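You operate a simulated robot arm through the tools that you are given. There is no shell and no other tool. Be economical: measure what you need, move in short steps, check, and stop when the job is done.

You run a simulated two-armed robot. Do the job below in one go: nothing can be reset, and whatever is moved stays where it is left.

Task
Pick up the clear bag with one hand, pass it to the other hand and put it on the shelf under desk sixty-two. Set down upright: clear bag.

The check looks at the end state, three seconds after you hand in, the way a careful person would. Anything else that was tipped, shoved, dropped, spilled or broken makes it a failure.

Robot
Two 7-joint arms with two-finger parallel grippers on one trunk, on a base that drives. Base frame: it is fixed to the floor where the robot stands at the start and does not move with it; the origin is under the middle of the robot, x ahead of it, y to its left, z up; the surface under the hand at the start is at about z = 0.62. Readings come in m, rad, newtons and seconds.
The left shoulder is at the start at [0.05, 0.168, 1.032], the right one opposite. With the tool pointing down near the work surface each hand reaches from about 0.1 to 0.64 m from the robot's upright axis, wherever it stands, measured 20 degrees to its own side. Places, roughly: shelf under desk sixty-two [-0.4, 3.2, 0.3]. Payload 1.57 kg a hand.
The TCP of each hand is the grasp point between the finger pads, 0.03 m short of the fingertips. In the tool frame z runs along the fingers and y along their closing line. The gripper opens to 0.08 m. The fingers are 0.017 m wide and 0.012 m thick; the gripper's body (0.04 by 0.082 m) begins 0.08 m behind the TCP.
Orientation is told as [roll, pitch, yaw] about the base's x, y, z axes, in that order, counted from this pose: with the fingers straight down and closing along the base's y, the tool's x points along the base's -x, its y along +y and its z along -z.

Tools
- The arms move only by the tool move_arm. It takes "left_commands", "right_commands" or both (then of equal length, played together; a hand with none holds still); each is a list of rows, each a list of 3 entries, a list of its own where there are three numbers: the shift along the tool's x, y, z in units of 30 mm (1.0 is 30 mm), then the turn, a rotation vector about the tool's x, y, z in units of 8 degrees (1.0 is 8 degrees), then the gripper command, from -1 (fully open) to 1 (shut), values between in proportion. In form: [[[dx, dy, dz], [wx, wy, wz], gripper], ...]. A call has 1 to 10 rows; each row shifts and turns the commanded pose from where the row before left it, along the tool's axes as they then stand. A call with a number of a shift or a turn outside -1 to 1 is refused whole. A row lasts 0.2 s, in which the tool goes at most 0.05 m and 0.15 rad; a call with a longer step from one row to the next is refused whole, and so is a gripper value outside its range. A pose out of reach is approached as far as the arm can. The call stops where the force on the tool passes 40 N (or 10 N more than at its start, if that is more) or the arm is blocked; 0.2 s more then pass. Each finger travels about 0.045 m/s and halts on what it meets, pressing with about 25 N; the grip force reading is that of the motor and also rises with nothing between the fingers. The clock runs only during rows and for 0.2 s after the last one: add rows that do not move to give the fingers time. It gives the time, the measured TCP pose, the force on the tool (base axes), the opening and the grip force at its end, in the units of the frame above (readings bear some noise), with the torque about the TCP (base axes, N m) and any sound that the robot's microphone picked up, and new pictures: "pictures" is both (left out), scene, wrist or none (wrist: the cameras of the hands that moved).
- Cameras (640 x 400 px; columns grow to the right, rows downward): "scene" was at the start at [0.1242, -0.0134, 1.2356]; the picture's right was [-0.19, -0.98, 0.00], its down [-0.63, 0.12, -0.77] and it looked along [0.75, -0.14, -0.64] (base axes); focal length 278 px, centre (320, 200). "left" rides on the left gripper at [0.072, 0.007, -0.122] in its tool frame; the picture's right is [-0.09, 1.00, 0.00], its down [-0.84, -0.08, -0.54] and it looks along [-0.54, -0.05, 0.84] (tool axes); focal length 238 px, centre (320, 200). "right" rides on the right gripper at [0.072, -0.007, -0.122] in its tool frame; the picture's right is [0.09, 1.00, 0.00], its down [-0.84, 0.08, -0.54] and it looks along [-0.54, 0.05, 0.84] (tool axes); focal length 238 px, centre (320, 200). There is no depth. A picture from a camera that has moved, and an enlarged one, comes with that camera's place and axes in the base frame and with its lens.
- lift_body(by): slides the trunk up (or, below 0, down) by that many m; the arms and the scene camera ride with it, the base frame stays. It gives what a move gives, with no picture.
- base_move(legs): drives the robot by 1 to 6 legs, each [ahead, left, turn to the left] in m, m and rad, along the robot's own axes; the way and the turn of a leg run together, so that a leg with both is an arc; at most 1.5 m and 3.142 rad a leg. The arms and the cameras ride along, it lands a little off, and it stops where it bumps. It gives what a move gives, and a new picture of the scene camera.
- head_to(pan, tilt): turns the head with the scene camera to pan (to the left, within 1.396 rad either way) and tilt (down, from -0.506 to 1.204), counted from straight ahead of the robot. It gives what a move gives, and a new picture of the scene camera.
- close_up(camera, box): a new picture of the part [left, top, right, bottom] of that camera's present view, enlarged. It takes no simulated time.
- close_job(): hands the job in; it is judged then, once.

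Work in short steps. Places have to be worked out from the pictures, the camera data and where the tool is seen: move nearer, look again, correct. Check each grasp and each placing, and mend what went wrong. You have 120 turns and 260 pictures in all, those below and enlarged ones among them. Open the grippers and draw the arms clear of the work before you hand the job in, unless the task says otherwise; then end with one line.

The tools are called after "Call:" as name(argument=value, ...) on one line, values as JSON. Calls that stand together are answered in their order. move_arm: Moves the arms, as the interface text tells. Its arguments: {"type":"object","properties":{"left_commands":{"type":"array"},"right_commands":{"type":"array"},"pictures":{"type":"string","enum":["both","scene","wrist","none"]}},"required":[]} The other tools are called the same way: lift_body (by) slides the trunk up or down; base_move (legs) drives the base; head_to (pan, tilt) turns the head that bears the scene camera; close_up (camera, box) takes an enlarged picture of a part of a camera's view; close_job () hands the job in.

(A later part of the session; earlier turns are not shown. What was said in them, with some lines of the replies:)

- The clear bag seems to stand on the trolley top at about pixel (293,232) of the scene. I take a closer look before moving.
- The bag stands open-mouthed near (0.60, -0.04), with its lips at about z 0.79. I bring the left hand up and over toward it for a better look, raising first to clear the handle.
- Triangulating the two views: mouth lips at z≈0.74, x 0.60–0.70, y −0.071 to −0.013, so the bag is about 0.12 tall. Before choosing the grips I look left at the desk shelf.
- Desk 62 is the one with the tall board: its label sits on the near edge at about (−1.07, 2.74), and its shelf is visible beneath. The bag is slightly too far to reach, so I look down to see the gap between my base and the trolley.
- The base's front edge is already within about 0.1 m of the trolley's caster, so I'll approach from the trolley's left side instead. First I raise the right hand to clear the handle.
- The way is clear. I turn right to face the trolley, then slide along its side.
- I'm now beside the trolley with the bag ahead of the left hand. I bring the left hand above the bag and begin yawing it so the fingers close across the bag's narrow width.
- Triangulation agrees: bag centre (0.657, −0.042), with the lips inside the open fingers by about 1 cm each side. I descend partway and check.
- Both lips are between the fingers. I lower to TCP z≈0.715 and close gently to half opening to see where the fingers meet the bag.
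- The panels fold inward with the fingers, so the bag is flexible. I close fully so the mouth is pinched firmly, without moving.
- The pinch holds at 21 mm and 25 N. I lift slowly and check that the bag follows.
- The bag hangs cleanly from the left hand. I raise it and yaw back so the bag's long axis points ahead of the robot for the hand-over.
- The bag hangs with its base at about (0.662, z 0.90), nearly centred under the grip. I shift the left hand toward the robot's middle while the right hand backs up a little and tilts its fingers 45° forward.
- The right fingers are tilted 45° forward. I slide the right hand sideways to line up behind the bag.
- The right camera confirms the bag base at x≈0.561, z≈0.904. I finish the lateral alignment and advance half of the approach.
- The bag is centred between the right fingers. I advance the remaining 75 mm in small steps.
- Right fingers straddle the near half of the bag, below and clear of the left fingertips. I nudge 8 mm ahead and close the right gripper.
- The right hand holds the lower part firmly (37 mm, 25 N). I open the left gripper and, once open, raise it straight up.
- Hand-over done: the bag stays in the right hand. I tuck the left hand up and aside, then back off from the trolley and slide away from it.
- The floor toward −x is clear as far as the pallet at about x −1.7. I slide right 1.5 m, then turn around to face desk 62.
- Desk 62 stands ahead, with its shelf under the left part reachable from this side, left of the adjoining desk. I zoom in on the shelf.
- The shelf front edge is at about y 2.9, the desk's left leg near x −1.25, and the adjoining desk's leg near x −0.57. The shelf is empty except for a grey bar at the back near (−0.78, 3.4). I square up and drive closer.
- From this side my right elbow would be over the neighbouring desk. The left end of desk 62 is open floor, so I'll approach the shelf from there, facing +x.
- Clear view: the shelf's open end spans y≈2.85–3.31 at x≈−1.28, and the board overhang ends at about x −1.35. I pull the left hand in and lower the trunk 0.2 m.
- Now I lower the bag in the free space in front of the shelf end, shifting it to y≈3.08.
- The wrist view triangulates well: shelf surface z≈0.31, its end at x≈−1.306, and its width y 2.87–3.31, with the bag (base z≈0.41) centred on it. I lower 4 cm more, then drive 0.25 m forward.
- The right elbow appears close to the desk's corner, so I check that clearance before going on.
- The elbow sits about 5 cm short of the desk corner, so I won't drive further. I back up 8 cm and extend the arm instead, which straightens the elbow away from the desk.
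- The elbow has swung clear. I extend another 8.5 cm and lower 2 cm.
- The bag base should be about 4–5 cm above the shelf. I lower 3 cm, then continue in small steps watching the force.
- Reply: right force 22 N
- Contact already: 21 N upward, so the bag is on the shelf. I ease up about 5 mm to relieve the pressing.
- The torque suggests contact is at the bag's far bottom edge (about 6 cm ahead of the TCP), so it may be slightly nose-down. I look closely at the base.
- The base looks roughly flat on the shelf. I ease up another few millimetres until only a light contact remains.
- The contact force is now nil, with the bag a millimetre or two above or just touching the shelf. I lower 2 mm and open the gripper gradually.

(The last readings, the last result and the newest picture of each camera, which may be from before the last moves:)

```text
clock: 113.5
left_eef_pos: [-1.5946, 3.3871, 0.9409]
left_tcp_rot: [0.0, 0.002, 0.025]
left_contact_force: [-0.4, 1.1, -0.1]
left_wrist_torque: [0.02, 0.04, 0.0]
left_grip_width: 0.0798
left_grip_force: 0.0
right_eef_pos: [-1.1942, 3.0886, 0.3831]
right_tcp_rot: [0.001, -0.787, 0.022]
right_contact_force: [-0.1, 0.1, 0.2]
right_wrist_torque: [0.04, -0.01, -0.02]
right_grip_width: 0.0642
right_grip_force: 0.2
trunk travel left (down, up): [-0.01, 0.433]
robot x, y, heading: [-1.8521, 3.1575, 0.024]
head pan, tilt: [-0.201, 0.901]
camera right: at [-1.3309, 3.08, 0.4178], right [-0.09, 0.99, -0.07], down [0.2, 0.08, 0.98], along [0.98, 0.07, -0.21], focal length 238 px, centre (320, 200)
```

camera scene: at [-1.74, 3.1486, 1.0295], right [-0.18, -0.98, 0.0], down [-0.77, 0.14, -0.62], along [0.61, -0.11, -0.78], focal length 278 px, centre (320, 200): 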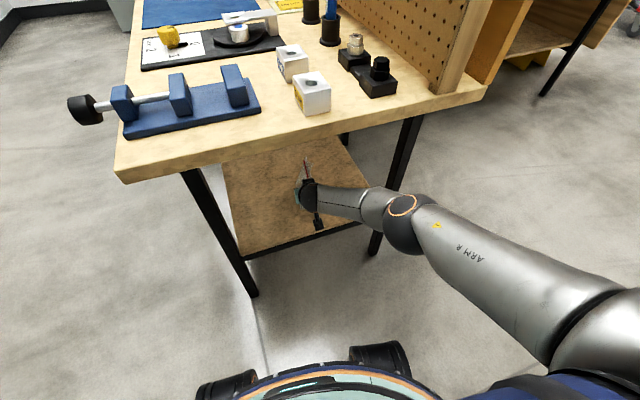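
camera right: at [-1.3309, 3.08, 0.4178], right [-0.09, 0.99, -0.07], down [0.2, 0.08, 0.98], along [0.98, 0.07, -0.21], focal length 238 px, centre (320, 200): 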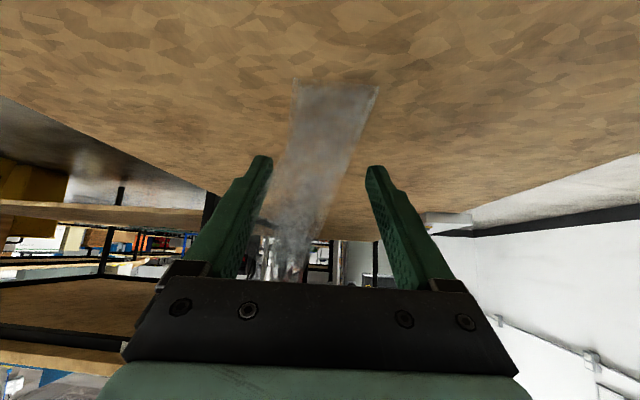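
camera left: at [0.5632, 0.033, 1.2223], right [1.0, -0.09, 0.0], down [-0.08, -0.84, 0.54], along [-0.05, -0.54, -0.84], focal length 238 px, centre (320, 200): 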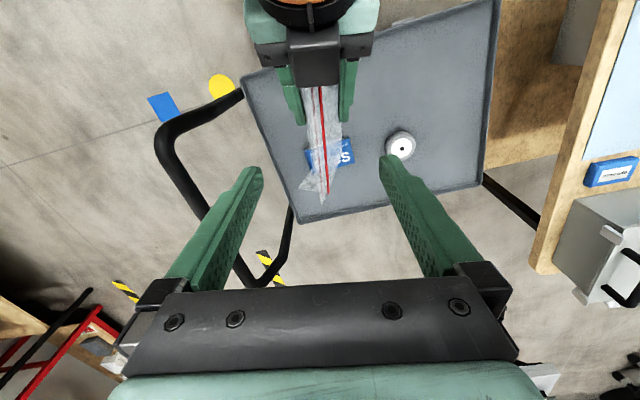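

The bag rests on its base. I open fully and look again before withdrawing.

Call:
move_arm(right_commands=[[[0, 0, 0], [0, 0, 0], -1], [[0, 0, 0], [0, 0, 0], -1], [[0, 0, 0], [0, 0, 0], -1]], pictures="none")

Call:
close_up(camera="right", box=[210, 60, 450, 290])

Call:
close_up(camera="scene", box=[250, 130, 370, 250])

```text
clock: 114.3
left_eef_pos: [-1.5943, 3.3879, 0.9414]
left_tcp_rot: [-0.001, -0.001, 0.024]
left_contact_force: [-0.5, 0.3, -0.1]
left_wrist_torque: [-0.01, 0.04, 0.01]
left_grip_width: 0.08
left_grip_force: 0.1
right_eef_pos: [-1.194, 3.0889, 0.3838]
right_tcp_rot: [0.001, -0.788, 0.021]
right_contact_force: [-0.4, 0.0, 0.0]
right_wrist_torque: [-0.03, -0.02, 0.0]
right_grip_width: 0.0801
right_grip_force: 0.1
trunk travel left (down, up): [-0.01, 0.433]
robot x, y, heading: [-1.8532, 3.1615, 0.024]
head pan, tilt: [-0.201, 0.901]
```

```text
1.74 times, centred on (330, 175) of right
camera zoom: at [-1.3309, 3.0799, 0.4178], right [-0.09, 0.99, -0.07], down [0.2, 0.08, 0.98], along [0.98, 0.07, -0.21], focal length 414 px, centre (303, 244)
```

zoom: 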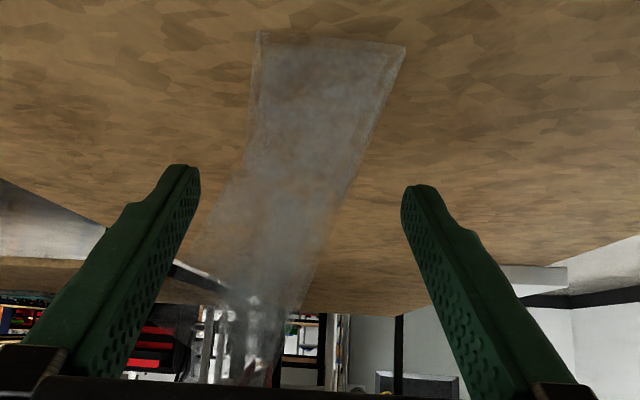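

```text
3.33 times, centred on (310, 190) of scene
camera zoom: at [-1.7389, 3.1486, 1.0293], right [-0.18, -0.98, 0.0], down [-0.77, 0.14, -0.62], along [0.61, -0.11, -0.78], focal length 926 px, centre (353, 233)
```

zoom: 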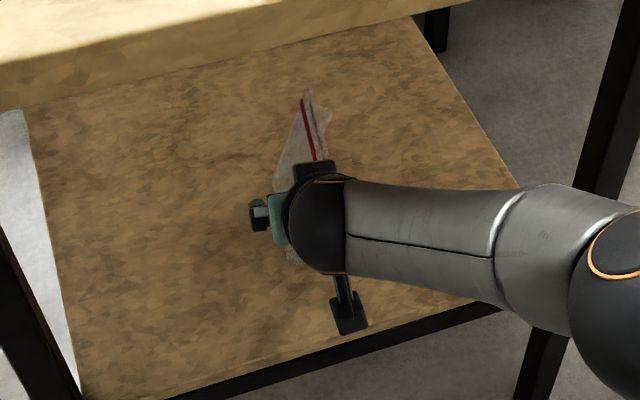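

The bag stands free between the open fingers. I withdraw the hand straight back horizontally.

Call:
move_arm(right_commands=[[[0.25, 0, -0.25], [0, 0, 0], -1], [[0.35, 0, -0.35], [0, 0, 0], -1], [[0.5, 0, -0.5], [0, 0, 0], -1], [[0.6, 0, -0.6], [0, 0, 0], -1], [[0.6, 0, -0.6], [0, 0, 0], -1], [[0.6, 0, -0.6], [0, 0, 0], -1], [[0.6, 0, -0.6], [0, 0, 0], -1]], pictures="both")

```text
clock: 115.9
left_eef_pos: [-1.5953, 3.3884, 0.941]
left_tcp_rot: [0.0, 0.001, 0.024]
left_contact_force: [0.2, 0.7, 0.0]
left_wrist_torque: [-0.01, 0.01, 0.0]
left_grip_width: 0.0799
left_grip_force: 0.1
right_eef_pos: [-1.3411, 3.0854, 0.3827]
right_tcp_rot: [-0.001, -0.791, 0.022]
right_contact_force: [0.1, -0.6, 0.1]
right_wrist_torque: [0.01, -0.01, 0.01]
right_grip_width: 0.0801
right_grip_force: 0.2
trunk travel left (down, up): [-0.01, 0.433]
robot x, y, heading: [-1.8587, 3.1596, 0.03]
head pan, tilt: [-0.201, 0.901]
camera scene: at [-1.7389, 3.1486, 1.0293], right [-0.18, -0.98, 0.0], down [-0.77, 0.14, -0.62], along [0.61, -0.11, -0.78], focal length 278 px, centre (320, 200)
camera right: at [-1.479, 3.076, 0.4187], right [-0.09, 0.99, -0.07], down [0.2, 0.08, 0.98], along [0.98, 0.07, -0.21], focal length 238 px, centre (320, 200)
```

scene: 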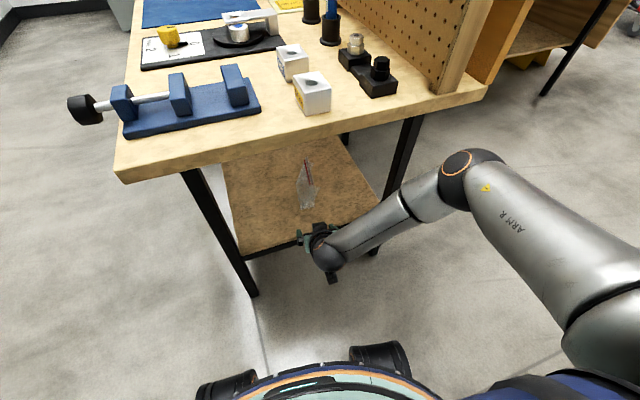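
right: 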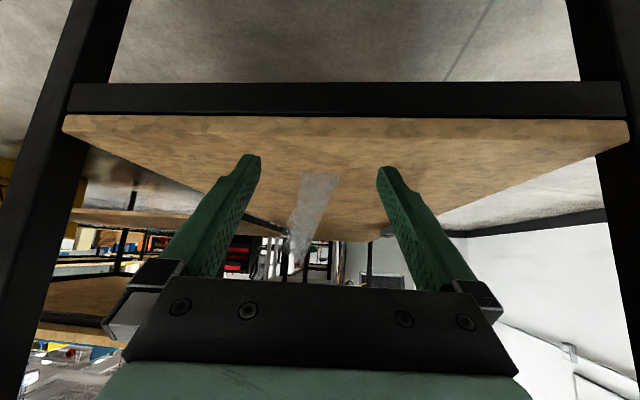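

The hand is clear and the bag is standing. I zoom in with both cameras to verify that it is upright.

Call:
close_up(camera="right", box=[250, 140, 390, 290])

Call:
close_up(camera="scene", box=[260, 140, 360, 240])

```text
2.67 times, centred on (320, 215) of right
camera zoom: at [-1.479, 3.076, 0.4187], right [-0.09, 0.99, -0.07], down [0.2, 0.08, 0.98], along [0.98, 0.07, -0.21], focal length 636 px, centre (320, 160)
```

zoom: 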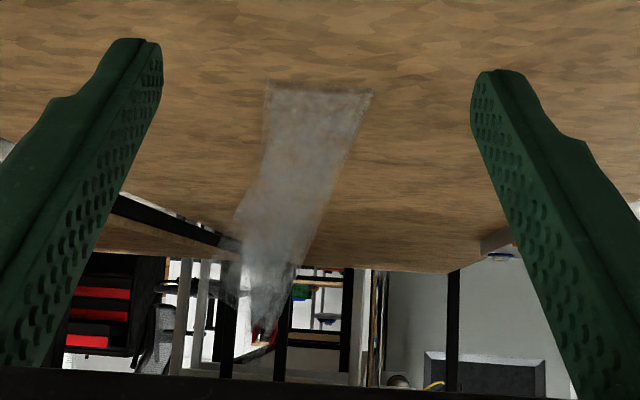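

```text
4.00 times, centred on (310, 190) of scene
camera zoom: at [-1.7389, 3.1486, 1.0293], right [-0.18, -0.98, 0.0], down [-0.77, 0.14, -0.62], along [0.61, -0.11, -0.78], focal length 1112 px, centre (360, 240)
```

zoom: 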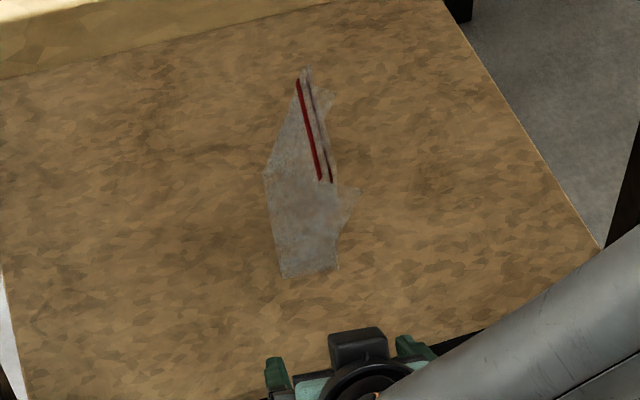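

The bag stands on its base, mouth closed, with only a slight lean in the pinched top. I drive straight back to clear the arms from the desk.

Call:
base_move(legs=[[-0.3, 0, 0]])

Call:
close_up(camera="right", box=[250, 130, 400, 270])

Call:
close_up(camera="scene", box=[230, 60, 390, 220])

```text
clock: 118.0
left_eef_pos: [-1.8915, 3.3826, 0.9397]
left_tcp_rot: [0.001, 0.002, 0.027]
left_contact_force: [0.8, 0.5, 0.0]
left_wrist_torque: [0.02, -0.01, -0.01]
left_grip_width: 0.0801
left_grip_force: 0.0
right_eef_pos: [-1.6375, 3.08, 0.3833]
right_tcp_rot: [0.0, -0.786, 0.023]
right_contact_force: [0.3, -0.3, 0.3]
right_wrist_torque: [-0.04, -0.02, 0.0]
right_grip_width: 0.0799
right_grip_force: 0.0
trunk travel left (down, up): [-0.01, 0.433]
robot x, y, heading: [-2.1486, 3.1535, 0.027]
head pan, tilt: [-0.201, 0.901]
camera scene: at [-2.0359, 3.142, 1.0293], right [-0.18, -0.98, 0.0], down [-0.77, 0.14, -0.62], along [0.61, -0.11, -0.78], focal length 278 px, centre (320, 200)
```

scene: 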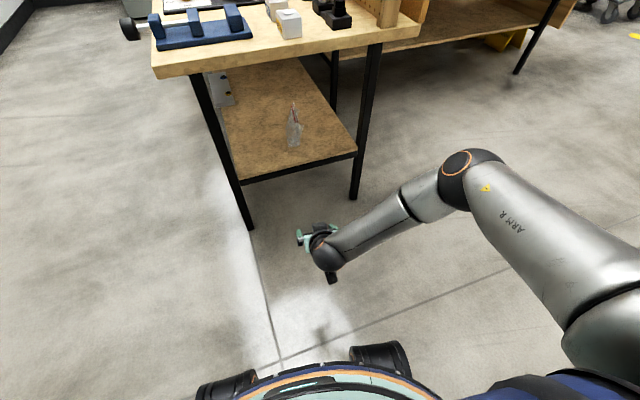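

```text
2.86 times, centred on (325, 200) of right
camera zoom: at [-1.7755, 3.07, 0.4187], right [-0.09, 0.99, -0.07], down [0.2, 0.08, 0.98], along [0.97, 0.07, -0.21], focal length 681 px, centre (306, 200)
```

zoom: 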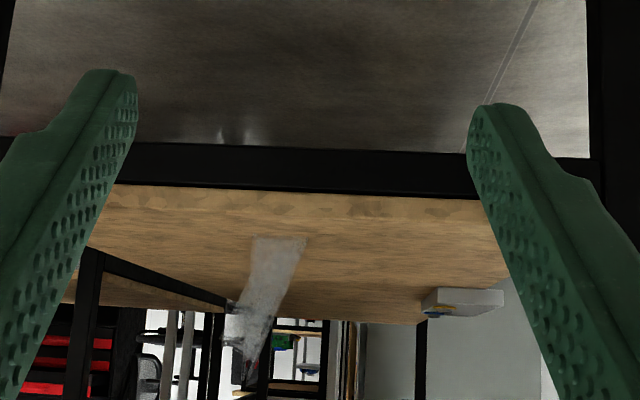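

```text
2.50 times, centred on (310, 140) of scene
camera zoom: at [-2.0359, 3.142, 1.0293], right [-0.18, -0.98, 0.0], down [-0.77, 0.14, -0.62], along [0.61, -0.11, -0.78], focal length 695 px, centre (345, 350)
```

zoom: 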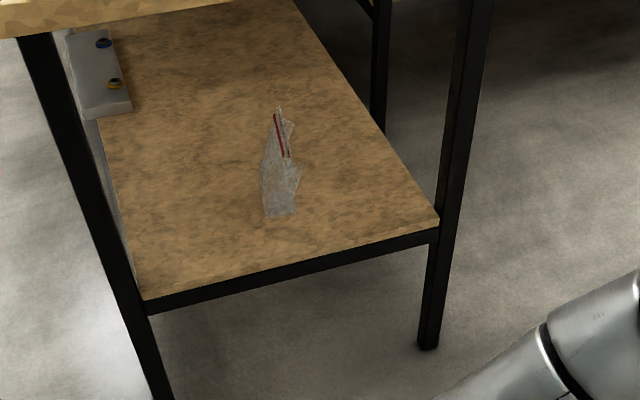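

The bag stands upright on the shelf under desk 62 and hasn't moved since I let go. Both grippers are open and clear of the desk, so I hand in.

Call:
close_job()

```text
The job is handed in.
```

The clear bag was picked up with the left hand, passed to the right, and now stands upright on the shelf under desk sixty-two with a slight lean at the top, and I saw nothing else moved.
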